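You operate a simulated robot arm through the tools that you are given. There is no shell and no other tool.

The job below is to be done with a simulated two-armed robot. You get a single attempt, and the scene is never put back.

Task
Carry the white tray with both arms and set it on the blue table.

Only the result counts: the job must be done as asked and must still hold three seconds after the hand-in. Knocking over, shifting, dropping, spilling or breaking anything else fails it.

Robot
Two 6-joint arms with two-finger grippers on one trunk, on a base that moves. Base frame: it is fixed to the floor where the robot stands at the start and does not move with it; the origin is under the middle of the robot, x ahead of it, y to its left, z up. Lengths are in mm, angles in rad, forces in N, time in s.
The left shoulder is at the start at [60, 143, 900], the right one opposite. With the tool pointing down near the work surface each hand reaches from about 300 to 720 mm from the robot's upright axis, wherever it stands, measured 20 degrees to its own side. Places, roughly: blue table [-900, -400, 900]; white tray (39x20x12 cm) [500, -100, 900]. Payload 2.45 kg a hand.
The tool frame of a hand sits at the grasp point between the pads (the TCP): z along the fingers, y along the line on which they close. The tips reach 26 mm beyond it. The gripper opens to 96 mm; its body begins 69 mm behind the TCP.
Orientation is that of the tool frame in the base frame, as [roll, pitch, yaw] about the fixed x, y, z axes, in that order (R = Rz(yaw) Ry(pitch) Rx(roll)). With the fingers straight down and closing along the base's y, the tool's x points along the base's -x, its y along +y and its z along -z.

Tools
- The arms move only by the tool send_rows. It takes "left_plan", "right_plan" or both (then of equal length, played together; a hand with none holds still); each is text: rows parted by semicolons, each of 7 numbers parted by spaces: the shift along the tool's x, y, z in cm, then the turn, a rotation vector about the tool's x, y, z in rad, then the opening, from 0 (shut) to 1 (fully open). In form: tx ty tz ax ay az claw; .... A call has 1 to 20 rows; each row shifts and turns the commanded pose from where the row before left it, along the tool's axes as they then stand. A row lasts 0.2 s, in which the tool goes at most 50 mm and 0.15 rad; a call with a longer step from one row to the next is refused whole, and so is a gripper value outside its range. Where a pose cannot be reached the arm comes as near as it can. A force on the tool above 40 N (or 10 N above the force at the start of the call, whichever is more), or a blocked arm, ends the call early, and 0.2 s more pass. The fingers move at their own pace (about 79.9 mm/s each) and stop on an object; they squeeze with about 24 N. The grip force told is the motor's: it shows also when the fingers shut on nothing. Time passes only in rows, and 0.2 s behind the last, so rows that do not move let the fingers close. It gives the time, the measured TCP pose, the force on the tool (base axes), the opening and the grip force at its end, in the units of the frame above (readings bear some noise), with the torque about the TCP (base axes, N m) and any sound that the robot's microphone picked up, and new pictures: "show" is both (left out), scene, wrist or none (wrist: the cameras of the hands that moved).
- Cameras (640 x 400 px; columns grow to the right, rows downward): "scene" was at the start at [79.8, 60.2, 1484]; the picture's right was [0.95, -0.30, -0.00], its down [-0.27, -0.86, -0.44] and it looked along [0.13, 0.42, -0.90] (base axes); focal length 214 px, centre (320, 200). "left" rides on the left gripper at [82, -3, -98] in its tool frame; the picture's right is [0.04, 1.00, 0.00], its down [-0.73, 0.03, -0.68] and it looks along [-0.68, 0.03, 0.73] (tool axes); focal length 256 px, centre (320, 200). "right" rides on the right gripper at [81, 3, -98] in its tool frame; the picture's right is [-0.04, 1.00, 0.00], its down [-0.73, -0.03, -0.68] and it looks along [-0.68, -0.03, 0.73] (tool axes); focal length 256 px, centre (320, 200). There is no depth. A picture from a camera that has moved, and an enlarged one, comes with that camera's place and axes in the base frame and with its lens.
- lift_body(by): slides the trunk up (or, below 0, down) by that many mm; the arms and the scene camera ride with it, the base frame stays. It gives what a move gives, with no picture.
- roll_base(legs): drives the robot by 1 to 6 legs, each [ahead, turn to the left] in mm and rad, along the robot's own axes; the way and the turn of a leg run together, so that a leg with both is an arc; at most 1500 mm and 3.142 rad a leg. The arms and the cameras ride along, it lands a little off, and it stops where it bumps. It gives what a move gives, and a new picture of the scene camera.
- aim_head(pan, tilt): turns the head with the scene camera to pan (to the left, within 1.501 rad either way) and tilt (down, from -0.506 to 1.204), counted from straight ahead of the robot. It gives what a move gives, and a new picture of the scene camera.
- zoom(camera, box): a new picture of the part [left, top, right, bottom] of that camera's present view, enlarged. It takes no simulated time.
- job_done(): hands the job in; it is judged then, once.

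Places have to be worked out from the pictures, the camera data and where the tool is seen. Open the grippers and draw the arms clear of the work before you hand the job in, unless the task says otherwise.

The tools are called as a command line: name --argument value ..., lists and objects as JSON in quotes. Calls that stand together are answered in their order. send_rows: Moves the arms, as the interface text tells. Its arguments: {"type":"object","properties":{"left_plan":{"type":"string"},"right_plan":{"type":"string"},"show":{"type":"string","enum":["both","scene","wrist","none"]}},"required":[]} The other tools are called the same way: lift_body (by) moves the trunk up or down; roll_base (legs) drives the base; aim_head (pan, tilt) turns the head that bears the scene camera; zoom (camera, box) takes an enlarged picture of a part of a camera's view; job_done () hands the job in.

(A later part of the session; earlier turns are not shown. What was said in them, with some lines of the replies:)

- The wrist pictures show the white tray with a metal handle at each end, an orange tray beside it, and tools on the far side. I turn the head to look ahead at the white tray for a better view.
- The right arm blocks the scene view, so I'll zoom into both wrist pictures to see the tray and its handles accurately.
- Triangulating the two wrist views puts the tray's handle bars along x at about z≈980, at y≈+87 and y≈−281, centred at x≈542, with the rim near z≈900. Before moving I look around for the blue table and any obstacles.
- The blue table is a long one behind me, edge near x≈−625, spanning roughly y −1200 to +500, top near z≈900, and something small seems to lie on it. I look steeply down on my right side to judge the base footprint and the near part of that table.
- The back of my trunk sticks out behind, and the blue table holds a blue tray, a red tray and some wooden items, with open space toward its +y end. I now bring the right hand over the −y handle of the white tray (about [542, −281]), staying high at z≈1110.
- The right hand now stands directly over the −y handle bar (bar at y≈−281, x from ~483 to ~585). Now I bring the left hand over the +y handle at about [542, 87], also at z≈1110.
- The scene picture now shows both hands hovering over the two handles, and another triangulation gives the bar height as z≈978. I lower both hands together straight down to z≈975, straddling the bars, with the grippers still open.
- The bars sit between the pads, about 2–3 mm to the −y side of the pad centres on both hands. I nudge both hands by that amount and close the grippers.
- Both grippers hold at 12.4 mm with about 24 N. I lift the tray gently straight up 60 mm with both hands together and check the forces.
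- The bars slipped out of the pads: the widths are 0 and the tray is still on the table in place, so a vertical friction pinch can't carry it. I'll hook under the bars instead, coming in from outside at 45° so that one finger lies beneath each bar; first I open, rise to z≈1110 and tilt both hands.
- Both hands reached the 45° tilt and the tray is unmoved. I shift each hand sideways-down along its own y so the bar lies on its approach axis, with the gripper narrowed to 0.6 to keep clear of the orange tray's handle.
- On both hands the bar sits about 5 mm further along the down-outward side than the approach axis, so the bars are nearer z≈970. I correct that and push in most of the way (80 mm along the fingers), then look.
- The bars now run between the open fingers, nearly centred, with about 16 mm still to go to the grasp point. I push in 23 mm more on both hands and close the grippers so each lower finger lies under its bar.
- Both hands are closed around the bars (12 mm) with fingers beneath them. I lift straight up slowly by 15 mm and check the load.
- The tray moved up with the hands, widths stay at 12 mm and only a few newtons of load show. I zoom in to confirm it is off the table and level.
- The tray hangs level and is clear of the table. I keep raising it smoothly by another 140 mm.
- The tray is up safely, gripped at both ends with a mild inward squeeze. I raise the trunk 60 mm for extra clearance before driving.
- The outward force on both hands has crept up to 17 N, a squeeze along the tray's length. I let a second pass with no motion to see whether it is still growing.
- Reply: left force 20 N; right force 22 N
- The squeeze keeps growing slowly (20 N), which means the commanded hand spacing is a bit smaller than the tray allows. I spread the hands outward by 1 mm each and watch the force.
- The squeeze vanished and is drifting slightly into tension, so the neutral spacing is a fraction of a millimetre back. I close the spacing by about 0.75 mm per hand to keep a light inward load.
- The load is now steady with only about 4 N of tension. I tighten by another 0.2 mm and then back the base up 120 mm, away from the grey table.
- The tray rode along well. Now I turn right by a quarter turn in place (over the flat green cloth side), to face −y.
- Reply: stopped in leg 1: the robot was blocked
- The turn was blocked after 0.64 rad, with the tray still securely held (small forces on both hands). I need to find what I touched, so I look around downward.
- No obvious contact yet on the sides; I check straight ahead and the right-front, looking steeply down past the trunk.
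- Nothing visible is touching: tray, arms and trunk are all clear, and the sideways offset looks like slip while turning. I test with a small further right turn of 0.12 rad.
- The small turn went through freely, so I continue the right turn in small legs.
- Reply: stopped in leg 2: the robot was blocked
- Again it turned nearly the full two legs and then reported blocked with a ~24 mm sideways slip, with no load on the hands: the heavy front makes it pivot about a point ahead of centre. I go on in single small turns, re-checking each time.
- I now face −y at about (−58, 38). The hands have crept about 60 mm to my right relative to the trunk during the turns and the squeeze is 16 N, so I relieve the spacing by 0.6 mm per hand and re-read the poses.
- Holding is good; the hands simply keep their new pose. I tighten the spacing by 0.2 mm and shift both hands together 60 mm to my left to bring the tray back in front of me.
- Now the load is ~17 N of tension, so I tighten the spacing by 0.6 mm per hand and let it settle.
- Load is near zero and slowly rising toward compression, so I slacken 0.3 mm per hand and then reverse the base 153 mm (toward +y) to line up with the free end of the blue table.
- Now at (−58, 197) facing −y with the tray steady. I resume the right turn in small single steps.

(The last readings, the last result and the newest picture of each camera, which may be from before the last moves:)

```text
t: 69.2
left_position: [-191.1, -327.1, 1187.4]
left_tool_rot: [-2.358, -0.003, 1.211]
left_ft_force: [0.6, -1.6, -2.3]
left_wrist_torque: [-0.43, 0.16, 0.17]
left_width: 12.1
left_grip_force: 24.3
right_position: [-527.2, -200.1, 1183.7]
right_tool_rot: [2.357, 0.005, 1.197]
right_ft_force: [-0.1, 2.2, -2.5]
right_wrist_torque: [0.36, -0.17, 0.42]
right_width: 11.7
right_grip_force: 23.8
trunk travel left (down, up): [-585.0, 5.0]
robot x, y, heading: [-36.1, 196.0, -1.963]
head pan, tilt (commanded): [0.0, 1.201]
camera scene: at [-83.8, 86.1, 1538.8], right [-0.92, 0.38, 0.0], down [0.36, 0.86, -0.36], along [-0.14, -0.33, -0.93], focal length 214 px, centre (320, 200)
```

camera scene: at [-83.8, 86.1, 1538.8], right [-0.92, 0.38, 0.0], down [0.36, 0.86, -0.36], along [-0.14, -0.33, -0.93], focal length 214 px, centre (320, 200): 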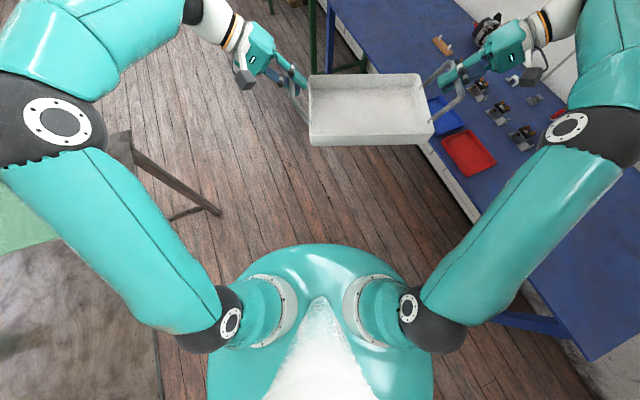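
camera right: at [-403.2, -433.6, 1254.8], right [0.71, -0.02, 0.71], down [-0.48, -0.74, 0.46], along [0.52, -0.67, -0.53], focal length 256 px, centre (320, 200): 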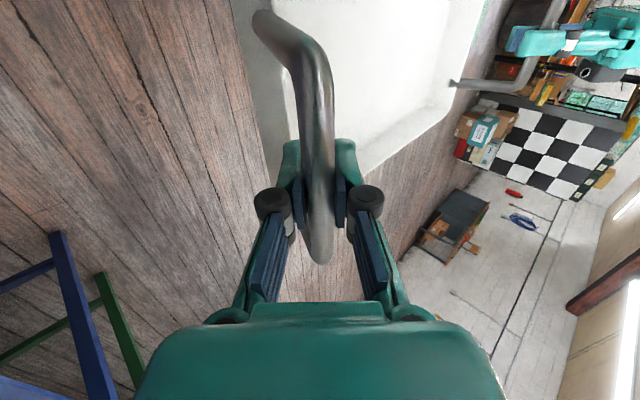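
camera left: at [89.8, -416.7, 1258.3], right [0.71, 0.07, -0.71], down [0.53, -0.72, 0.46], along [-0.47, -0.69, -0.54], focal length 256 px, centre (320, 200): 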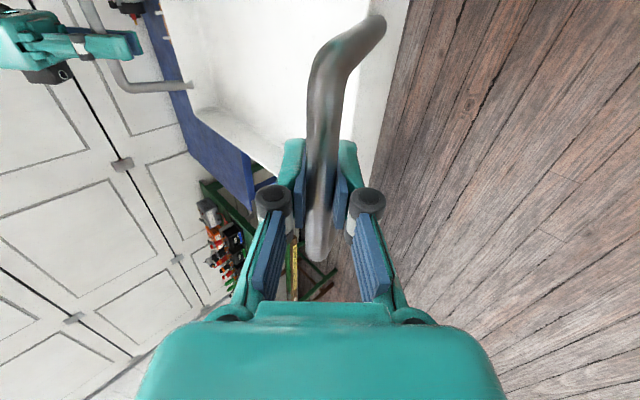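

Turning proceeds with near-zero load on the hands. I continue with two more steps.

roll_base --legs '[[0, -0.2]]'

roll_base --legs '[[0, -0.2]]'

```text
t: 70.5
left_position: [-293.8, -285.8, 1188.1]
left_tool_rot: [-2.357, -0.004, 1.006]
left_ft_force: [-0.5, -1.6, -2.3]
left_wrist_torque: [-0.34, 0.21, 0.15]
left_width: 12.3
left_grip_force: 24.1
right_position: [-595.4, -92.1, 1183.5]
right_tool_rot: [2.359, 0.005, 0.997]
right_ft_force: [-0.3, 1.5, -2.2]
right_wrist_torque: [0.32, -0.24, 0.39]
right_width: 12.2
right_grip_force: 24.0
trunk travel left (down, up): [-585.0, 5.0]
robot x, y, heading: [-30.2, 187.6, -2.169]
head pan, tilt (commanded): [0.0, 1.201]
camera scene: at [-95.5, 92.5, 1538.8], right [-0.83, 0.56, 0.0], down [0.52, 0.77, -0.36], along [-0.2, -0.3, -0.93], focal length 214 px, centre (320, 200)
```

scene: 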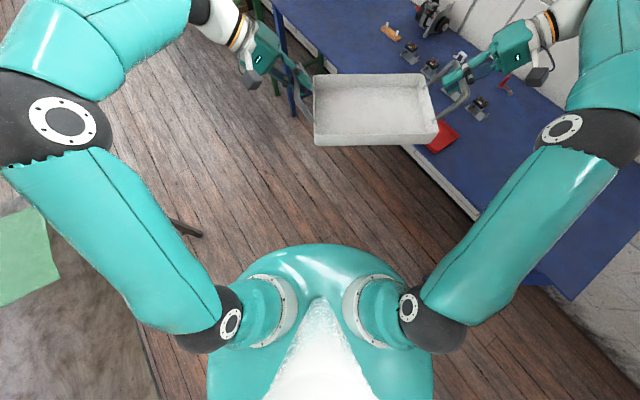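

```text
t: 71.7
left_position: [-382.1, -223.9, 1188.4]
left_tool_rot: [-2.357, -0.002, 0.807]
left_ft_force: [-0.7, -1.7, -2.5]
left_wrist_torque: [-0.32, 0.28, 0.17]
left_width: 12.2
left_grip_force: 23.5
right_position: [-640.2, 26.0, 1184.2]
right_tool_rot: [2.356, 0.006, 0.797]
right_ft_force: [-0.1, 2.1, -1.4]
right_wrist_torque: [0.28, -0.35, 0.47]
right_width: 12.3
right_grip_force: 23.6
trunk travel left (down, up): [-585.0, 5.0]
robot x, y, heading: [-24.5, 179.0, -2.367]
head pan, tilt (commanded): [0.0, 1.201]
camera scene: at [-106.4, 100.4, 1538.8], right [-0.7, 0.71, 0.0], down [0.66, 0.65, -0.36], along [-0.26, -0.25, -0.93], focal length 214 px, centre (320, 200)
```

scene: 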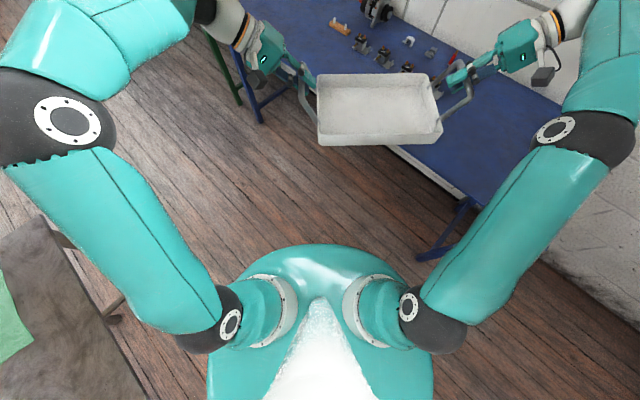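

Still smooth. I take the next two steps toward facing the blue table.

roll_base --legs '[[0, -0.2]]'

roll_base --legs '[[0, -0.2]]'

```text
t: 72.9
left_position: [-455.1, -147.3, 1189.6]
left_tool_rot: [-2.358, -0.004, 0.61]
left_ft_force: [1.3, -2.2, -1.9]
left_wrist_torque: [-0.17, 0.29, -0.02]
left_width: 12.0
left_grip_force: 23.7
right_position: [-661.0, 149.4, 1184.0]
right_tool_rot: [2.359, 0.006, 0.597]
right_ft_force: [-0.8, 2.2, -2.1]
right_wrist_torque: [0.15, -0.24, 0.33]
right_width: 12.2
right_grip_force: 23.7
trunk travel left (down, up): [-585.0, 5.0]
robot x, y, heading: [-25.4, 168.5, -2.565]
head pan, tilt (commanded): [0.0, 1.201]
camera scene: at [-116.7, 109.4, 1538.8], right [-0.54, 0.84, 0.0], down [0.78, 0.51, -0.36], along [-0.3, -0.2, -0.93], focal length 214 px, centre (320, 200)
```

scene: 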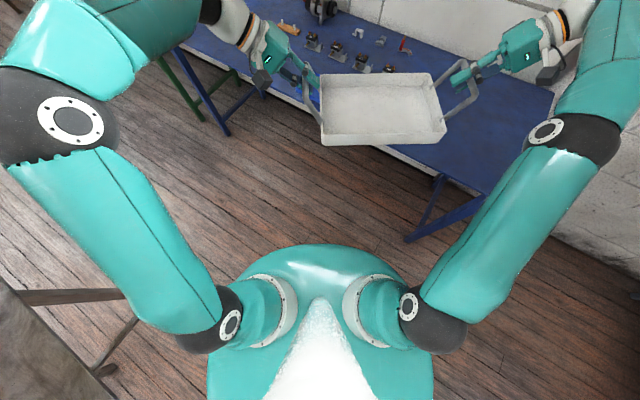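

```text
t: 74.1
left_position: [-513.0, -55.0, 1188.0]
left_tool_rot: [-2.358, -0.004, 0.411]
left_ft_force: [0.7, -3.9, -2.5]
left_wrist_torque: [-0.12, 0.3, -0.16]
left_width: 12.2
left_grip_force: 23.9
right_position: [-654.4, 275.1, 1184.0]
right_tool_rot: [2.357, 0.006, 0.395]
right_ft_force: [-1.0, 4.0, -3.4]
right_wrist_torque: [0.06, -0.37, 0.35]
right_width: 12.0
right_grip_force: 24.1
trunk travel left (down, up): [-585.0, 5.0]
robot x, y, heading: [-22.6, 160.8, -2.768]
head pan, tilt (commanded): [0.0, 1.201]
camera scene: at [-127.1, 119.7, 1538.7], right [-0.36, 0.93, 0.0], down [0.87, 0.34, -0.36], along [-0.34, -0.13, -0.93], focal length 214 px, centre (320, 200)
```

scene: 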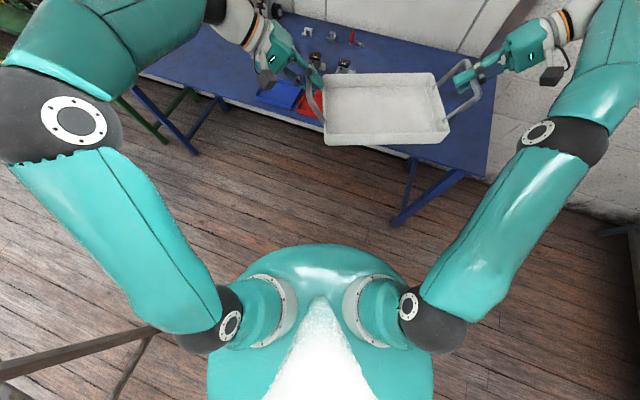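

Nearly facing the table, with the tray at about (−584, 110). Two more steps should line the tray up with the table edge.

roll_base --legs '[[0, -0.2]]'

roll_base --legs '[[0, -0.2]]'

```text
t: 75.3
left_position: [-548.2, 47.1, 1190.5]
left_tool_rot: [-2.361, -0.002, 0.211]
left_ft_force: [4.9, -17.9, -1.5]
left_wrist_torque: [-0.04, 0.11, -0.7]
left_width: 12.3
left_grip_force: 23.8
right_position: [-617.0, 399.4, 1183.7]
right_tool_rot: [2.363, 0.015, 0.183]
right_ft_force: [-5.0, 18.2, -1.9]
right_wrist_torque: [-0.04, -0.19, 0.16]
right_width: 12.2
right_grip_force: 24.2
trunk travel left (down, up): [-585.0, 5.0]
robot x, y, heading: [-17.3, 150.5, -2.975]
head pan, tilt (commanded): [0.0, 1.201]
camera scene: at [-132.7, 131.9, 1538.8], right [-0.17, 0.99, 0.0], down [0.92, 0.16, -0.36], along [-0.36, -0.06, -0.93], focal length 214 px, centre (320, 200)
```

scene: 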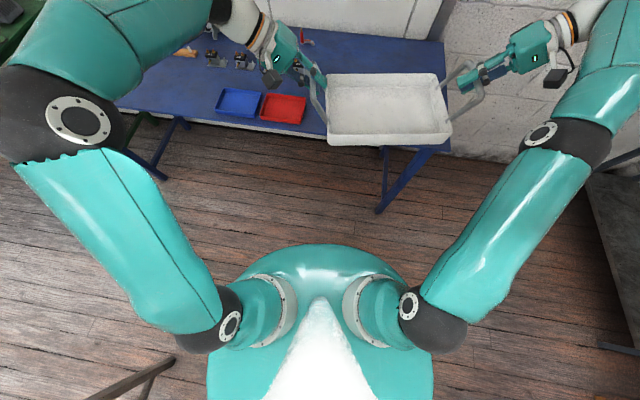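

```text
t: 76.5
left_position: [-557.6, 154.9, 1189.8]
left_tool_rot: [-2.363, -0.001, 0.005]
left_ft_force: [1.8, -17.8, -1.5]
left_wrist_torque: [-0.04, 0.18, -0.65]
left_width: 12.7
left_grip_force: 24.0
right_position: [-549.9, 514.8, 1180.8]
right_tool_rot: [2.368, 0.022, -0.03]
right_ft_force: [-0.6, 18.0, -2.7]
right_wrist_torque: [-0.11, -0.13, 0.17]
right_width: 12.1
right_grip_force: 23.7
trunk travel left (down, up): [-585.0, 5.0]
robot x, y, heading: [-15.9, 139.9, 3.105]
head pan, tilt (commanded): [0.0, 1.201]
camera scene: at [-134.5, 145.3, 1538.8], right [0.04, 1.0, 0.0], down [0.93, -0.04, -0.36], along [-0.36, 0.01, -0.93], focal length 214 px, centre (320, 200)
```

scene: 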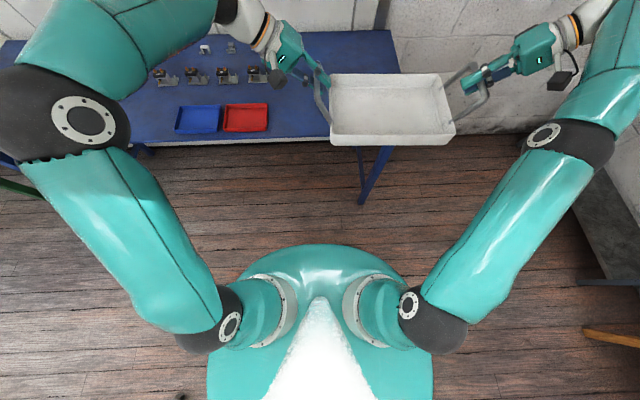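

Now I face the blue table: robot at (−16, 140), tray centred near (−554, 335), with an 18 N squeeze. I slacken 0.4 mm per hand and shift both hands together 100 mm to my left (−y), to bring the tray over the empty stretch beside the red tray.

send_rows --left_plan "0 0.028 -0.028 0 0 0 0; 0 0.3 -0.3 0 0 0 0; 0 0.5 -0.5 0 0 0 0; 0 0.65 -0.65 0 0 0 0; 0 0.65 -0.65 0 0 0 0; 0 0.65 -0.65 0 0 0 0; 0 0.65 -0.65 0 0 0 0; 0 0.65 -0.65 0 0 0 0; 0 0.65 -0.65 0 0 0 0; 0 0.65 -0.65 0 0 0 0; 0 0.65 -0.65 0 0 0 0; 0 0.65 -0.65 0 0 0 0; 0 0.3 -0.3 0 0 0 0; 0 0.12 -0.12 0 0 0 0; 0 0 0 0 0 0 0" --right_plan "0 -0.028 -0.028 0 0 0 0; 0 0.3 0.3 0 0 0 0; 0 0.5 0.5 0 0 0 0; 0 0.65 0.65 0 0 0 0; 0 0.65 0.65 0 0 0 0; 0 0.65 0.65 0 0 0 0; 0 0.65 0.65 0 0 0 0; 0 0.65 0.65 0 0 0 0; 0 0.65 0.65 0 0 0 0; 0 0.65 0.65 0 0 0 0; 0 0.65 0.65 0 0 0 0; 0 0.65 0.65 0 0 0 0; 0 0.3 0.3 0 0 0 0; 0 0.12 0.12 0 0 0 0; 0 0 0 0 0 0 0" --show "both"

```text
t: 79.7
left_position: [-557.4, 54.8, 1190.3]
left_tool_rot: [-2.361, -0.004, 0.003]
left_ft_force: [1.4, 17.6, -2.7]
left_wrist_torque: [-0.03, 0.21, -0.39]
left_width: 12.3
left_grip_force: 24.0
right_position: [-554.1, 414.3, 1180.7]
right_tool_rot: [2.366, 0.023, -0.029]
right_ft_force: [-1.9, -17.9, -2.0]
right_wrist_torque: [0.08, -0.2, 0.05]
right_width: 12.0
right_grip_force: 23.7
trunk travel left (down, up): [-585.0, 5.0]
robot x, y, heading: [-12.1, 137.3, 3.105]
head pan, tilt (commanded): [0.0, 1.201]
camera scene: at [-134.9, 144.7, 1538.7], right [0.04, 1.0, 0.0], down [0.93, -0.03, -0.36], along [-0.36, 0.01, -0.93], focal length 214 px, centre (320, 200)
camera right: at [-469.1, 478.7, 1252.4], right [-0.05, -0.71, 0.7], down [-0.71, 0.52, 0.48], along [-0.7, -0.47, -0.53], focal length 256 px, centre (320, 200)
camera left: at [-475.2, -12.2, 1263.0], right [0.04, -0.71, -0.7], down [-0.73, -0.5, 0.46], along [-0.68, 0.49, -0.54], focal length 256 px, centre (320, 200)
```

scene: 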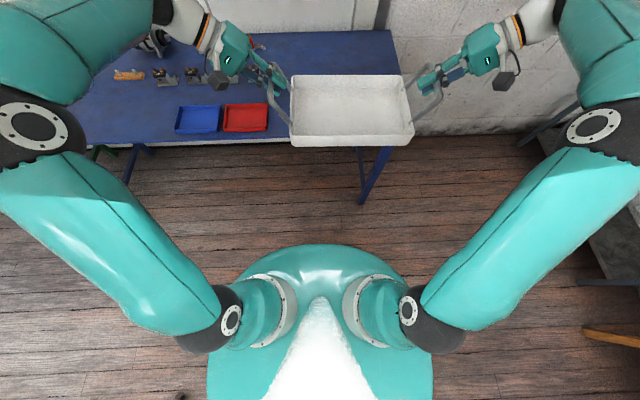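
right: 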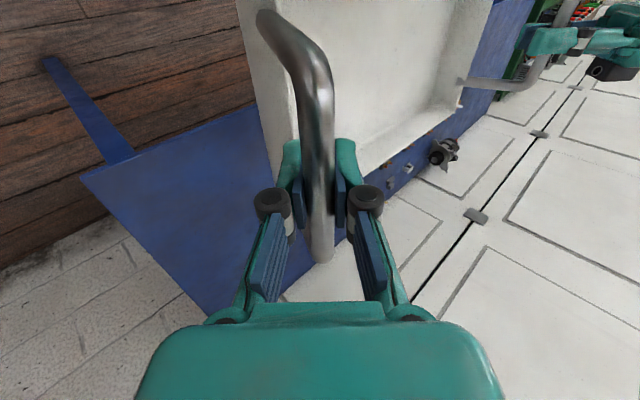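
left: 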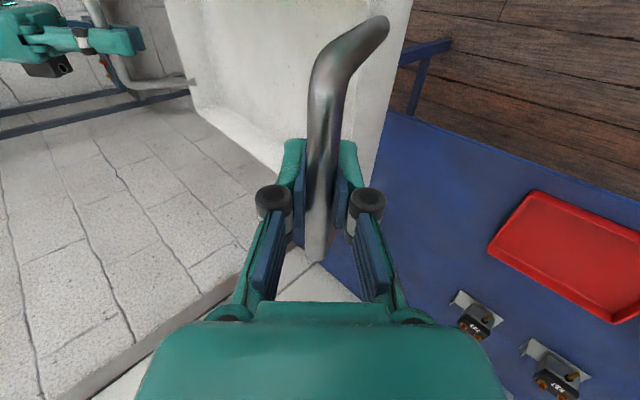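

The tray is now centred at y≈235 over the free stretch, but the right end is about 9 mm low and there's ~18 N of tension. I level it (left down 4.5, right up 4.5 mm) and tighten by 0.35 mm per hand.

send_rows --left_plan "0 -0.025 0.025 0 0 0 0; 0 0.08 0.08 0 0 0 0; 0 0.08 0.08 0 0 0 0; 0 0.08 0.08 0 0 0 0; 0 0.08 0.08 0 0 0 0; 0 0 0 0 0 0 0; 0 0 0 0 0 0 0" --right_plan "0 0.025 0.025 0 0 0 0; 0 0.08 -0.08 0 0 0 0; 0 0.08 -0.08 0 0 0 0; 0 0.08 -0.08 0 0 0 0; 0 0.08 -0.08 0 0 0 0; 0 0 0 0 0 0 0; 0 0 0 0 0 0 0" --show "none"

send_rows --left_plan "0 0 0 0 0 0 0; 0 0 0 0 0 0 0; 0 0 0 0 0 0 0; 0 0 0 0 0 0 0" --right_plan "0 0 0 0 0 0 0; 0 0 0 0 0 0 0; 0 0 0 0 0 0 0; 0 0 0 0 0 0 0" --show "none"

```text
t: 81.3
left_position: [-557.1, 55.9, 1185.4]
left_tool_rot: [-2.364, -0.002, 0.006]
left_ft_force: [2.2, 8.8, -2.9]
left_wrist_torque: [-0.02, 0.17, -0.44]
left_width: 12.1
left_grip_force: 24.0
right_position: [-553.3, 415.7, 1185.9]
right_tool_rot: [2.369, 0.022, -0.03]
right_ft_force: [-1.7, -7.8, -2.1]
right_wrist_torque: [0.02, -0.21, 0.06]
right_width: 12.1
right_grip_force: 23.7
trunk travel left (down, up): [-585.0, 5.0]
robot x, y, heading: [-17.9, 139.5, 3.101]
head pan, tilt (commanded): [0.0, 1.201]
```

```text
t: 82.3
left_position: [-556.6, 54.8, 1187.2]
left_tool_rot: [-2.362, -0.001, 0.006]
left_ft_force: [0.3, 4.2, -1.9]
left_wrist_torque: [-0.01, 0.3, -0.32]
left_width: 12.1
left_grip_force: 24.3
right_position: [-554.6, 416.6, 1184.6]
right_tool_rot: [2.368, 0.021, -0.03]
right_ft_force: [-0.6, -3.4, -2.8]
right_wrist_torque: [0.02, -0.28, 0.14]
right_width: 12.2
right_grip_force: 23.7
trunk travel left (down, up): [-585.0, 5.0]
robot x, y, heading: [-15.9, 138.9, 3.106]
head pan, tilt (commanded): [0.0, 1.201]
```

The tray is level and the load small. I drive forward 225 mm to bring the tray over the blue table.

roll_base --legs '[[225, 0]]'

```text
t: 84.1
left_position: [-788.2, 63.4, 1184.9]
left_tool_rot: [-2.365, -0.003, 0.005]
left_ft_force: [0.3, -3.9, -2.9]
left_wrist_torque: [0.05, 0.3, -0.36]
left_width: 12.3
left_grip_force: 24.3
right_position: [-784.0, 424.6, 1185.5]
right_tool_rot: [2.368, 0.02, -0.03]
right_ft_force: [0.3, 1.9, -2.5]
right_wrist_torque: [-0.03, -0.31, 0.15]
right_width: 11.9
right_grip_force: 24.3
trunk travel left (down, up): [-585.0, 5.0]
robot x, y, heading: [-250.0, 147.5, 3.104]
head pan, tilt (commanded): [0.0, 1.201]
camera scene: at [-366.3, 153.4, 1538.6], right [0.04, 1.0, 0.0], down [0.93, -0.04, -0.36], along [-0.36, 0.01, -0.93], focal length 214 px, centre (320, 200)
```

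scene: 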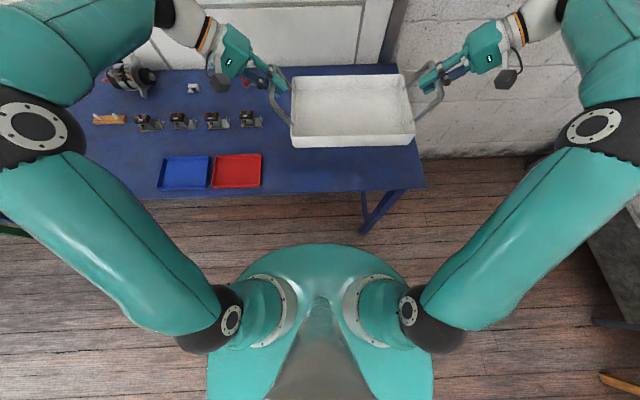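

The tray hangs over the empty part of the blue table, centred at about (−786, 244), fully inside the edges. I lower the trunk by 140 mm, keeping the tray roughly 40 mm above the top.

lift_body --by -140

aim_head --pan -0.15 --tilt 0.85

```text
t: 85.8
left_position: [-786.7, 62.7, 1046.8]
left_tool_rot: [-2.364, -0.001, 0.006]
left_ft_force: [0.4, 0.0, -2.2]
left_wrist_torque: [-0.01, 0.17, -0.36]
left_width: 12.3
left_grip_force: 24.0
right_position: [-783.5, 423.9, 1046.2]
right_tool_rot: [2.367, 0.024, -0.031]
right_ft_force: [-1.2, -0.4, -2.3]
right_wrist_torque: [0.01, -0.18, 0.02]
right_width: 12.1
right_grip_force: 24.0
trunk travel left (down, up): [-445.0, 145.0]
robot x, y, heading: [-248.7, 147.6, 3.103]
head pan, tilt (commanded): [0.0, 1.201]
```

```text
t: 86.6
left_position: [-786.0, 64.7, 1046.0]
left_tool_rot: [-2.362, -0.002, 0.004]
left_ft_force: [1.3, -1.0, -2.6]
left_wrist_torque: [0.0, 0.19, -0.34]
left_width: 11.9
left_grip_force: 24.4
right_position: [-783.0, 424.1, 1045.9]
right_tool_rot: [2.367, 0.02, -0.032]
right_ft_force: [-1.6, 1.0, -1.9]
right_wrist_torque: [-0.02, -0.14, -0.01]
right_width: 12.2
right_grip_force: 23.8
trunk travel left (down, up): [-445.0, 145.0]
robot x, y, heading: [-253.1, 149.3, 3.103]
head pan, tilt (commanded): [-0.15, 0.85]
camera scene: at [-385.4, 165.8, 1422.4], right [0.19, 0.98, 0.0], down [0.74, -0.14, -0.66], along [-0.65, 0.12, -0.75], focal length 214 px, centre (320, 200)
```

scene: 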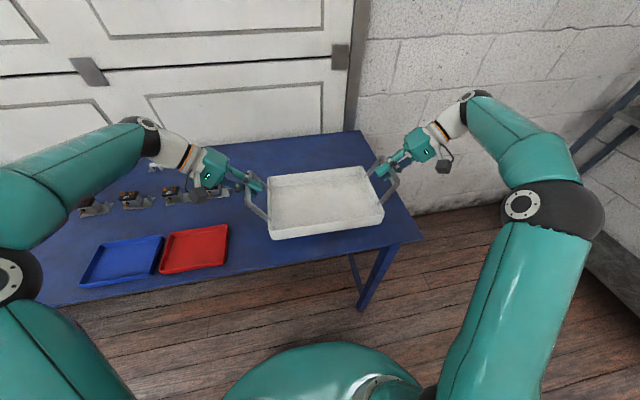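

The view confirms the tray is level above a clear area of the blue table, next to the red tray with a gap. I lower it with both arms by 30 mm in gentle steps and watch the vertical forces.

send_rows --left_plan "0 0.2 0.2 0 0 0 0; 0 0.354 0.354 0 0 0 0; 0 0.354 0.354 0 0 0 0; 0 0.354 0.354 0 0 0 0; 0 0.354 0.354 0 0 0 0; 0 0.354 0.354 0 0 0 0; 0 0.15 0.15 0 0 0 0; 0 0 0 0 0 0 0" --right_plan "0 -0.2 0.2 0 0 0 0; 0 -0.354 0.354 0 0 0 0; 0 -0.354 0.354 0 0 0 0; 0 -0.354 0.354 0 0 0 0; 0 -0.354 0.354 0 0 0 0; 0 -0.354 0.354 0 0 0 0; 0 -0.15 0.15 0 0 0 0; 0 0 0 0 0 0 0" --show "scene"

```text
t: 88.4
left_position: [-786.3, 64.7, 1017.1]
left_tool_rot: [-2.362, -0.004, 0.006]
left_ft_force: [-1.2, 13.1, -1.9]
left_wrist_torque: [0.01, 0.54, 0.13]
left_width: 12.3
left_grip_force: 24.0
right_position: [-784.5, 424.4, 1016.2]
right_tool_rot: [2.367, 0.02, -0.031]
right_ft_force: [1.2, -12.8, -2.6]
right_wrist_torque: [0.06, -0.45, 0.3]
right_width: 12.3
right_grip_force: 24.7
trunk travel left (down, up): [-445.0, 145.0]
robot x, y, heading: [-248.9, 149.3, 3.1]
head pan, tilt (commanded): [-0.15, 0.85]
camera scene: at [-385.4, 165.8, 1422.4], right [0.19, 0.98, 0.0], down [0.74, -0.14, -0.66], along [-0.65, 0.12, -0.75], focal length 214 px, centre (320, 200)
```

scene: 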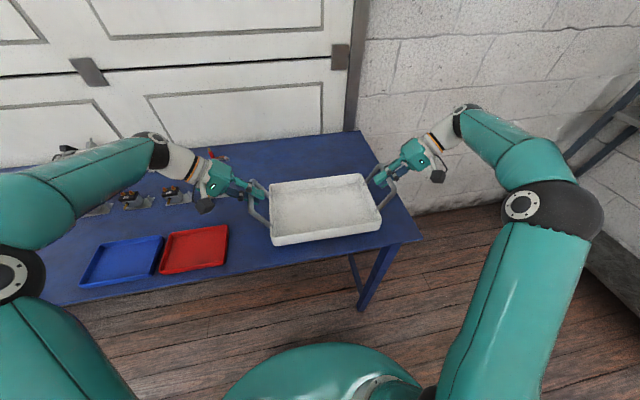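

Not touching yet (vertical load still ~2 N per hand). I tighten the spacing 0.3 mm and go down another 10 mm.

send_rows --left_plan "0 -0.021 0.021 0 0 0 0; 0 0.177 0.177 0 0 0 0; 0 0.177 0.177 0 0 0 0; 0 0.177 0.177 0 0 0 0; 0 0.177 0.177 0 0 0 0; 0 0 0 0 0 0 0" --right_plan "0 0.021 0.021 0 0 0 0; 0 -0.177 0.177 0 0 0 0; 0 -0.177 0.177 0 0 0 0; 0 -0.177 0.177 0 0 0 0; 0 -0.177 0.177 0 0 0 0; 0 0 0 0 0 0 0" --show "scene"

zoom --camera "scene" --box '[220, 140, 460, 290]'

```text
t: 89.8
left_position: [-786.9, 64.4, 1006.0]
left_tool_rot: [-2.362, -0.003, 0.004]
left_ft_force: [-0.3, 10.0, -1.5]
left_wrist_torque: [0.02, 0.23, -0.1]
left_width: 12.2
left_grip_force: 24.0
right_position: [-784.3, 426.7, 1004.3]
right_tool_rot: [2.369, 0.022, -0.03]
right_ft_force: [0.4, -11.5, -2.5]
right_wrist_torque: [0.03, -0.21, 0.07]
right_width: 12.1
right_grip_force: 23.5
trunk travel left (down, up): [-445.0, 145.0]
robot x, y, heading: [-254.3, 148.1, 3.102]
head pan, tilt (commanded): [-0.15, 0.85]
camera scene: at [-385.4, 165.8, 1422.4], right [0.19, 0.98, 0.0], down [0.74, -0.14, -0.66], along [-0.65, 0.12, -0.75], focal length 214 px, centre (320, 200)
```

scene: 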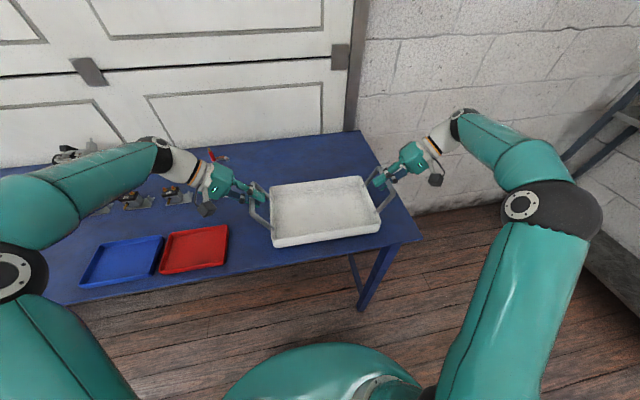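

```text
2.67 times, centred on (340, 215) of scene
camera zoom: at [-385.4, 165.8, 1422.4], right [0.19, 0.98, 0.0], down [0.74, -0.14, -0.66], along [-0.65, 0.12, -0.75], focal length 572 px, centre (267, 160)
```

zoom: 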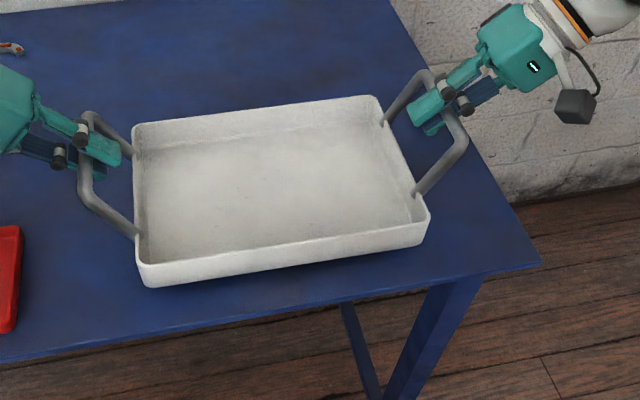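

The tray is just above the surface now. I continue down in 2 mm rows, 6 mm at a time, watching for the vertical force to change.

send_rows --left_plan "0 0.127 0.155 0 0 0 0; 0 0.141 0.141 0 0 0 0; 0 0.141 0.141 0 0 0 0; 0 0 0 0 0 0 0" --right_plan "0 -0.127 0.155 0 0 0 0; 0 -0.141 0.141 0 0 0 0; 0 -0.141 0.141 0 0 0 0; 0 0 0 0 0 0 0" --show "none"

```text
t: 90.8
left_position: [-786.1, 65.0, 1000.7]
left_tool_rot: [-2.362, -0.002, 0.004]
left_ft_force: [0.9, 4.7, -2.7]
left_wrist_torque: [-0.03, 0.11, -0.28]
left_width: 12.4
left_grip_force: 24.1
right_position: [-785.0, 425.1, 999.7]
right_tool_rot: [2.368, 0.024, -0.031]
right_ft_force: [-0.9, -4.3, -2.5]
right_wrist_torque: [0.01, -0.1, -0.02]
right_width: 11.7
right_grip_force: 24.2
trunk travel left (down, up): [-445.0, 145.0]
robot x, y, heading: [-252.2, 147.6, 3.103]
head pan, tilt (commanded): [-0.15, 0.85]
```

Still free hanging (about −2.6 N each). I go down another 4 mm.

send_rows --left_plan "0 0.141 0.141 0 0 0 0; 0 0.141 0.141 0 0 0 0; 0 0 0 0 0 0 0" --right_plan "0 -0.141 0.141 0 0 0 0; 0 -0.141 0.141 0 0 0 0; 0 0 0 0 0 0 0" --show "none"

send_rows --left_plan "0 0.071 0.071 0 0 0 0; 0 0.071 0.071 0 0 0 0; 0 0 0 0 0 0 0" --right_plan "0 -0.071 0.071 0 0 0 0; 0 -0.071 0.071 0 0 0 0; 0 0 0 0 0 0 0" --show "none"

```text
t: 91.6
left_position: [-785.9, 65.1, 996.8]
left_tool_rot: [-2.364, -0.003, 0.005]
left_ft_force: [1.7, -0.6, -2.8]
left_wrist_torque: [-0.01, -0.04, -0.38]
left_width: 12.2
left_grip_force: 23.8
right_position: [-784.2, 423.8, 996.4]
right_tool_rot: [2.367, 0.021, -0.031]
right_ft_force: [-2.0, 0.1, -2.2]
right_wrist_torque: [-0.04, 0.04, -0.15]
right_width: 12.3
right_grip_force: 24.1
trunk travel left (down, up): [-445.0, 145.0]
robot x, y, heading: [-249.4, 146.2, 3.103]
head pan, tilt (commanded): [-0.15, 0.85]
```

```text
t: 92.4
left_position: [-785.6, 65.2, 994.8]
left_tool_rot: [-2.363, 0.0, 0.005]
left_ft_force: [2.0, -4.0, -2.1]
left_wrist_torque: [0.01, 0.0, -0.34]
left_width: 12.3
left_grip_force: 24.3
right_position: [-784.0, 424.1, 995.0]
right_tool_rot: [2.368, 0.019, -0.031]
right_ft_force: [-0.7, 3.8, -2.8]
right_wrist_torque: [-0.01, 0.03, -0.16]
right_width: 12.1
right_grip_force: 24.4
trunk travel left (down, up): [-445.0, 145.0]
robot x, y, heading: [-246.1, 149.0, 3.097]
head pan, tilt (commanded): [-0.15, 0.85]
```

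Still hanging at z≈995; I keep easing it down 4 mm at a time.

send_rows --left_plan "0 0.141 0.141 0 0 0 0; 0 0.141 0.141 0 0 0 0; 0 0 0 0 0 0 0" --right_plan "0 -0.141 0.141 0 0 0 0; 0 -0.141 0.141 0 0 0 0; 0 0 0 0 0 0 0" --show "none"

zoom --camera "scene" --box '[250, 210, 410, 260]'

```text
t: 93.2
left_position: [-786.9, 64.6, 990.1]
left_tool_rot: [-2.362, -0.002, 0.006]
left_ft_force: [0.6, -3.1, -1.4]
left_wrist_torque: [0.02, 0.17, -0.15]
left_width: 12.0
left_grip_force: 24.0
right_position: [-783.6, 423.5, 989.2]
right_tool_rot: [2.369, 0.02, -0.032]
right_ft_force: [-0.3, 3.6, -2.1]
right_wrist_torque: [-0.04, -0.12, -0.01]
right_width: 11.9
right_grip_force: 24.2
trunk travel left (down, up): [-445.0, 145.0]
robot x, y, heading: [-248.5, 148.2, 3.105]
head pan, tilt (commanded): [-0.15, 0.85]
```

```text
4.00 times, centred on (330, 235) of scene
camera zoom: at [-385.4, 165.8, 1422.4], right [0.19, 0.98, 0.0], down [0.74, -0.14, -0.66], along [-0.65, 0.12, -0.75], focal length 858 px, centre (280, 60)
```

zoom: 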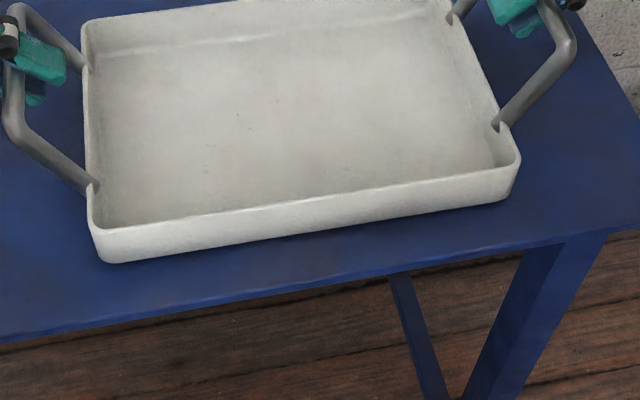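

There is almost no visible gap left and the tray sits well inside the edge. I keep lowering in small steps.

send_rows --left_plan "0 0.141 0.141 0 0 0 0; 0 0.141 0.141 0 0 0 0; 0 0 0 0 0 0 0" --right_plan "0 -0.141 0.141 0 0 0 0; 0 -0.141 0.141 0 0 0 0; 0 0 0 0 0 0 0" --show "none"

send_rows --left_plan "0 0.106 0.106 0 0 0 0; 0 0.106 0.106 0 0 0 0; 0 0 0 0 0 0 0" --right_plan "0 -0.106 0.106 0 0 0 0; 0 -0.106 0.106 0 0 0 0; 0 0 0 0 0 0 0" --show "none"

```text
t: 94.0
left_position: [-786.3, 64.2, 987.9]
left_tool_rot: [-2.361, -0.001, 0.006]
left_ft_force: [0.8, -4.7, 1.6]
left_wrist_torque: [0.06, 0.39, 0.04]
left_width: 12.3
left_grip_force: 24.1
right_position: [-783.8, 425.1, 986.5]
right_tool_rot: [2.368, 0.024, -0.032]
right_ft_force: [-0.4, 3.8, -1.9]
right_wrist_torque: [-0.04, 0.05, -0.08]
right_width: 12.1
right_grip_force: 23.9
trunk travel left (down, up): [-445.0, 145.0]
robot x, y, heading: [-245.9, 144.6, 3.104]
head pan, tilt (commanded): [-0.15, 0.85]
```

```text
t: 94.8
left_position: [-786.1, 64.8, 986.3]
left_tool_rot: [-2.359, 0.003, 0.006]
left_ft_force: [0.0, -1.1, 25.0]
left_wrist_torque: [-0.02, 0.24, -0.19]
left_width: 12.6
left_grip_force: 24.1
right_position: [-783.1, 424.7, 986.1]
right_tool_rot: [2.369, 0.024, -0.032]
right_ft_force: [-4.7, 2.9, 1.2]
right_wrist_torque: [0.04, 0.44, -0.5]
right_width: 12.3
right_grip_force: 23.6
trunk travel left (down, up): [-445.0, 145.0]
robot x, y, heading: [-251.6, 147.6, 3.104]
head pan, tilt (commanded): [-0.15, 0.85]
```

Contact: the left hand now reads +25 N upward and the right is just touching. I ease the left up 2 mm and the right down 1 mm so the tray rests flat.

send_rows --left_plan "0 -0.141 -0.141 0 0 0 0; 0 0 0 0 0 0 0; 0 0 0 0 0 0 0" --right_plan "0 -0.071 0.071 0 0 0 0; 0 0 0 0 0 0 0; 0 0 0 0 0 0 0" --show "scene"

```text
t: 95.6
left_position: [-784.2, 65.4, 986.5]
left_tool_rot: [-2.362, 0.0, 0.003]
left_ft_force: [-6.1, 5.7, 14.6]
left_wrist_torque: [-0.03, 0.46, -0.04]
left_width: 12.3
left_grip_force: 24.1
right_position: [-781.9, 424.4, 984.1]
right_tool_rot: [2.366, 0.027, -0.031]
right_ft_force: [-1.7, 5.4, 18.7]
right_wrist_torque: [0.05, -0.19, 0.03]
right_width: 12.2
right_grip_force: 24.0
trunk travel left (down, up): [-445.0, 145.0]
robot x, y, heading: [-250.0, 148.0, 3.104]
head pan, tilt (commanded): [-0.15, 0.85]
camera scene: at [-383.0, 166.6, 1422.9], right [0.19, 0.98, 0.0], down [0.74, -0.14, -0.66], along [-0.65, 0.12, -0.75], focal length 214 px, centre (320, 200)
```

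scene: 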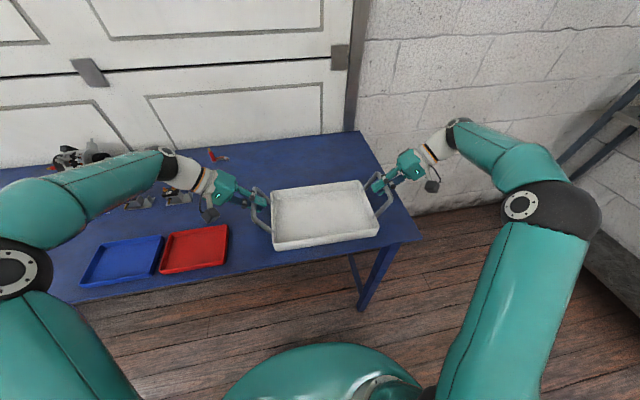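

Both ends press on the table now (15 and 19 N), so the tray is down. I relax both hands up by about 1.2 mm to take off the pressure before releasing.

send_rows --left_plan "0 -0.071 -0.071 0 0 0 0; 0 0 0 0 0 0 0; 0 0 0 0 0 0 0" --right_plan "0 0.085 -0.085 0 0 0 0; 0 0 0 0 0 0 0; 0 0 0 0 0 0 0" --show "none"

```text
t: 96.4
left_position: [-785.5, 64.6, 987.0]
left_tool_rot: [-2.363, -0.003, 0.005]
left_ft_force: [-1.5, 4.3, -0.1]
left_wrist_torque: [-0.02, 0.68, 0.22]
left_width: 12.3
left_grip_force: 24.3
right_position: [-782.4, 423.6, 984.9]
right_tool_rot: [2.368, 0.023, -0.031]
right_ft_force: [1.6, 2.5, 15.8]
right_wrist_torque: [0.05, 0.08, -0.07]
right_width: 12.0
right_grip_force: 24.2
trunk travel left (down, up): [-445.0, 145.0]
robot x, y, heading: [-248.5, 144.5, 3.106]
head pan, tilt (commanded): [-0.15, 0.85]
```

Left is neutral and right still presses 16 N; I relieve the right a bit more and then open both grippers halfway.

send_rows --left_plan "0 0 0 0 0 0 0; 0 0 0 0 0 0 0; 0 0 0 0 0 0 0.2; 0 0 0 0 0 0 0.35; 0 0 0 0 0 0 0.5; 0 0 0 0 0 0 0.5; 0 0 0 0 0 0 0.5" --right_plan "0 0.05 -0.05 0 0 0 0; 0 0 0 0 0 0 0; 0 0 0 0 0 0 0.2; 0 0 0 0 0 0 0.35; 0 0 0 0 0 0 0.5; 0 0 0 0 0 0 0.5; 0 0 0 0 0 0 0.5" --show "both"

```text
t: 98.0
left_position: [-785.5, 64.0, 987.8]
left_tool_rot: [-2.364, -0.001, 0.006]
left_ft_force: [-0.3, 0.2, 0.8]
left_wrist_torque: [-0.04, 0.02, -0.01]
left_width: 47.9
left_grip_force: 0.0
right_position: [-784.9, 423.6, 984.4]
right_tool_rot: [2.368, 0.024, -0.032]
right_ft_force: [0.9, 0.0, -0.8]
right_wrist_torque: [0.04, -0.02, 0.0]
right_width: 48.1
right_grip_force: 0.2
trunk travel left (down, up): [-445.0, 145.0]
robot x, y, heading: [-248.7, 151.1, 3.107]
head pan, tilt (commanded): [-0.15, 0.85]
camera scene: at [-385.0, 165.7, 1422.5], right [0.19, 0.98, 0.0], down [0.74, -0.14, -0.66], along [-0.65, 0.12, -0.75], focal length 214 px, centre (320, 200)
camera right: at [-699.2, 487.5, 1056.1], right [-0.05, -0.71, 0.7], down [-0.71, 0.52, 0.48], along [-0.71, -0.47, -0.53], focal length 256 px, centre (320, 200)
camera left: at [-704.2, -3.0, 1059.4], right [0.04, -0.71, -0.7], down [-0.73, -0.5, 0.46], along [-0.68, 0.49, -0.54], focal length 256 px, centre (320, 200)
```

scene: 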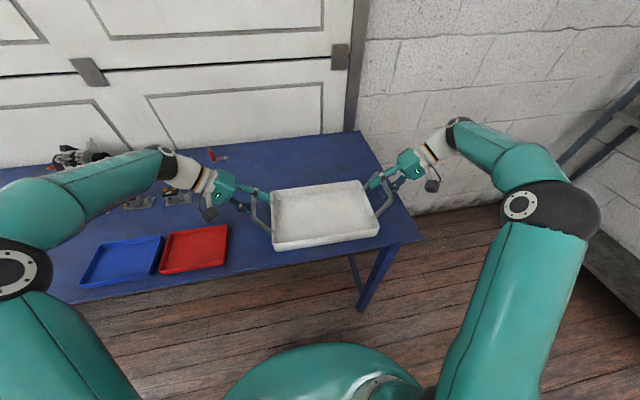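
right: 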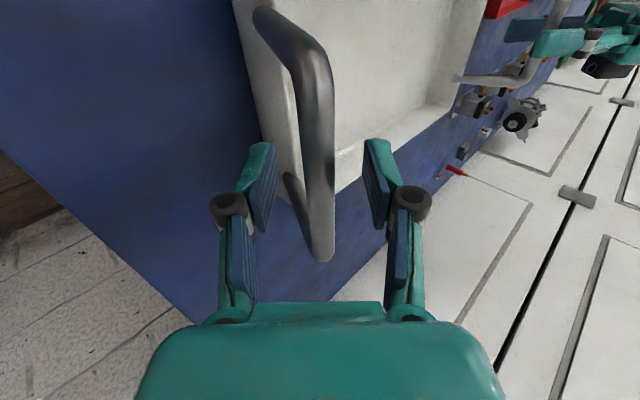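
left: 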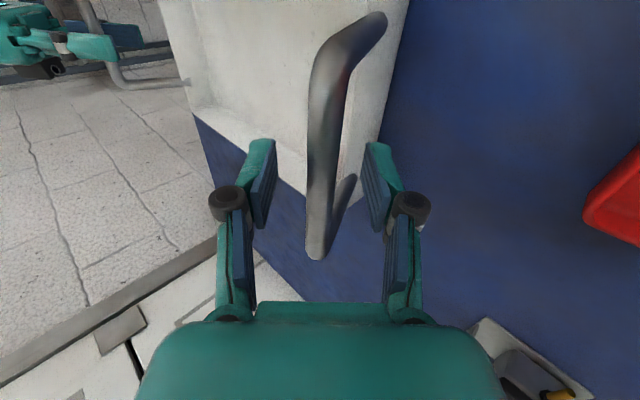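

Both hands are free with zero force, and the tray sits flat on the blue table. I back both hands straight out along their fingers, up and away from the handles.

send_rows --left_plan "0 0 -1 0 0 0 0.5; 0 0 -2 0 0 0 0.5; 0 0 -3 0 0 0 0.5; 0 0 -3 0 0 0 0.5; 0 0 -3 0 0 0 0.5; 0 0 -2 0 0 0 0.5" --right_plan "0 0 -1 0 0 0 0.5; 0 0 -2 0 0 0 0.5; 0 0 -3 0 0 0 0.5; 0 0 -3 0 0 0 0.5; 0 0 -3 0 0 0 0.5; 0 0 -2 0 0 0 0.5" --show "both"

```text
t: 99.4
left_position: [-784.3, -34.7, 1085.8]
left_tool_rot: [-2.362, -0.002, 0.006]
left_ft_force: [1.0, 0.8, 0.3]
left_wrist_torque: [0.0, 0.01, 0.01]
left_width: 48.1
left_grip_force: 0.0
right_position: [-766.2, 511.9, 1074.8]
right_tool_rot: [2.367, 0.023, -0.033]
right_ft_force: [0.8, 0.2, 0.1]
right_wrist_torque: [-0.01, 0.01, -0.03]
right_width: 47.9
right_grip_force: 0.1
right hand out of reach, approached as far as the arm can: row 5, 6
trunk travel left (down, up): [-445.0, 145.0]
robot x, y, heading: [-246.3, 146.1, 3.108]
head pan, tilt (commanded): [-0.15, 0.85]
camera scene: at [-384.1, 165.5, 1422.6], right [0.19, 0.98, 0.0], down [0.74, -0.14, -0.66], along [-0.65, 0.12, -0.75], focal length 214 px, centre (320, 200)
camera right: at [-681.0, 575.6, 1146.5], right [-0.05, -0.71, 0.7], down [-0.71, 0.52, 0.48], along [-0.71, -0.47, -0.53], focal length 256 px, centre (320, 200)
camera left: at [-702.0, -101.0, 1158.2], right [0.04, -0.71, -0.7], down [-0.73, -0.5, 0.46], along [-0.68, 0.49, -0.54], focal length 256 px, centre (320, 200)
```

scene: 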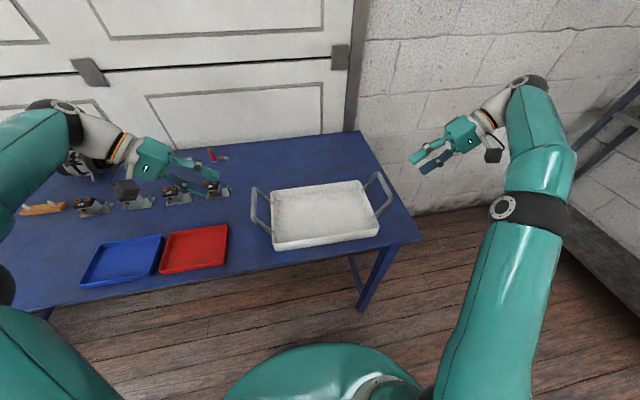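
right: 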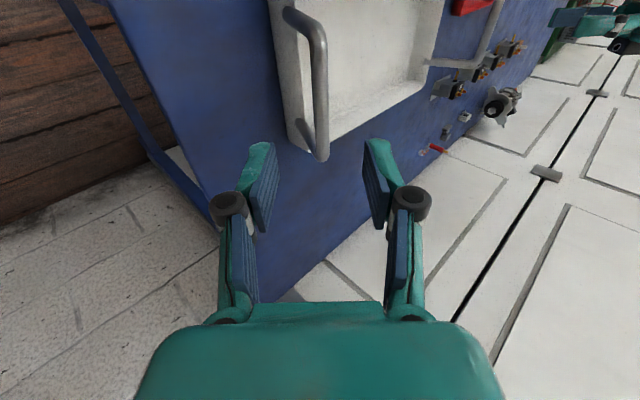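
left: 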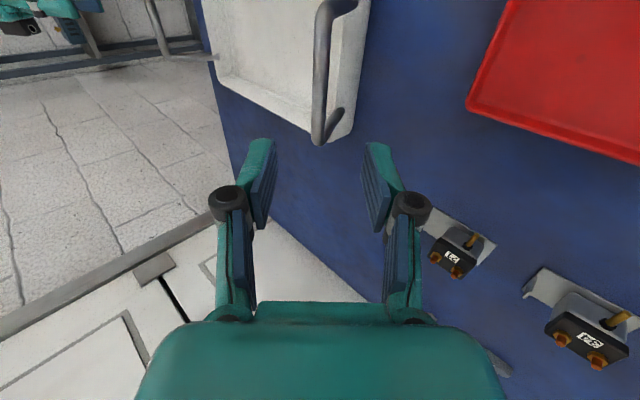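

The tray rests on the blue table, unmoved, with its handles free. I raise the trunk to lift both arms clear, then back the base away from the table.

lift_body --by 130

roll_base --legs '[[-200, 0]]'

```text
t: 101.0
left_position: [-785.2, -33.2, 1214.2]
left_tool_rot: [-2.363, -0.004, 0.006]
left_ft_force: [0.0, -0.3, 0.0]
left_wrist_torque: [0.04, 0.02, 0.02]
left_width: 48.1
left_grip_force: 0.1
right_position: [-767.0, 512.5, 1203.7]
right_tool_rot: [2.369, 0.024, -0.033]
right_ft_force: [-0.9, 0.3, -0.5]
right_wrist_torque: [-0.02, -0.01, -0.01]
right_width: 48.0
right_grip_force: 0.1
trunk travel left (down, up): [-575.0, 15.0]
robot x, y, heading: [-248.8, 149.4, 3.106]
head pan, tilt (commanded): [-0.15, 0.85]
```

```text
t: 102.6
left_position: [-580.8, -43.1, 1215.4]
left_tool_rot: [-2.363, 0.001, 0.007]
left_ft_force: [0.6, 0.9, -1.0]
left_wrist_torque: [-0.04, 0.04, 0.02]
left_width: 47.8
left_grip_force: 0.1
right_position: [-563.1, 503.1, 1205.3]
right_tool_rot: [2.368, 0.026, -0.032]
right_ft_force: [0.4, -0.8, 0.8]
right_wrist_torque: [0.01, 0.01, -0.05]
right_width: 47.9
right_grip_force: 0.1
trunk travel left (down, up): [-575.0, 15.0]
robot x, y, heading: [-45.9, 139.7, 3.106]
head pan, tilt (commanded): [-0.15, 0.85]
camera scene: at [-180.3, 157.9, 1552.7], right [0.19, 0.98, 0.0], down [0.74, -0.14, -0.66], along [-0.65, 0.12, -0.75], focal length 214 px, centre (320, 200)
```

scene: 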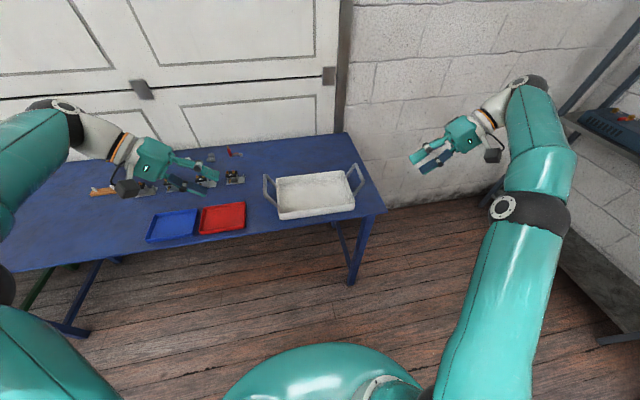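

The tray stands on the blue table and the other items are in place. I open both grippers fully and take a close look at the result.

send_rows --left_plan "0 0 0 0 0 0 1; 0 0 0 0 0 0 1; 0 0 0 0 0 0 1" --right_plan "0 0 0 0 0 0 1; 0 0 0 0 0 0 1; 0 0 0 0 0 0 1" --show "none"

zoom --camera "scene" --box '[80, 110, 420, 322]'

```text
t: 103.4
left_position: [-581.6, -40.9, 1216.1]
left_tool_rot: [-2.363, -0.001, 0.007]
left_ft_force: [-0.8, -1.0, 0.0]
left_wrist_torque: [0.0, -0.01, -0.02]
left_width: 96.1
left_grip_force: 0.0
right_position: [-564.9, 504.3, 1205.6]
right_tool_rot: [2.369, 0.024, -0.033]
right_ft_force: [0.0, 0.5, -0.3]
right_wrist_torque: [0.0, -0.02, -0.01]
right_width: 96.0
right_grip_force: 0.0
trunk travel left (down, up): [-575.0, 15.0]
robot x, y, heading: [-42.8, 141.1, 3.103]
head pan, tilt (commanded): [-0.15, 0.85]
```

```text
1.88 times, centred on (250, 216) of scene
camera zoom: at [-182.3, 157.9, 1552.5], right [0.19, 0.98, 0.0], down [0.74, -0.14, -0.66], along [-0.65, 0.12, -0.75], focal length 404 px, centre (452, 170)
```

zoom: 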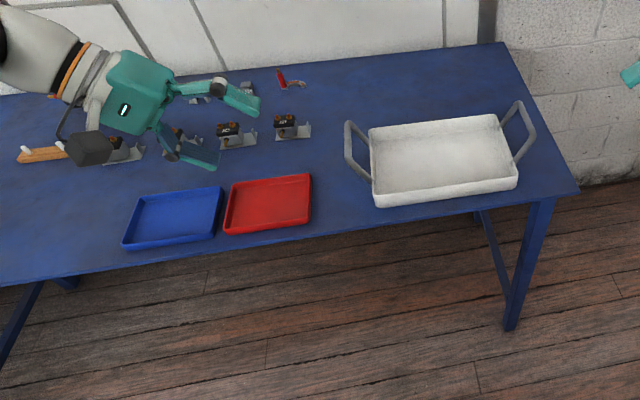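

The white tray stands flat and fully on the blue table, with the red and blue trays and the other items undisturbed. Both grippers are open and the arms are clear, so I hand the job in.

job_done

```text
The job is handed in.
```

The white tray is on the blue table, flat and inside the edges, on the empty stretch beside the red tray. I have handed the job in. Both arms carried it by its handles, and the grippers are now open and clear of the table.

- **First lift:** the first grip pinched the handles from above and slipped off. At most the tray dropped 60 mm back onto the grey table. I then hooked the fingers under the handle bars, and that held for the whole carry.
- **Turning:** the base reported "blocked" twice while I turned toward the blue table. I saw nothing touching in the pictures and there was no jump in load on the hands. The robot slipped sideways a little each time, so I finished the turn in small steps. I took this as slip, but I can't fully rule out a light bump.
- **Other items:** everything visible on the blue table stayed in place. I did not look back at the grey table after leaving it, so the orange tray and the items there were not rechecked at the end.
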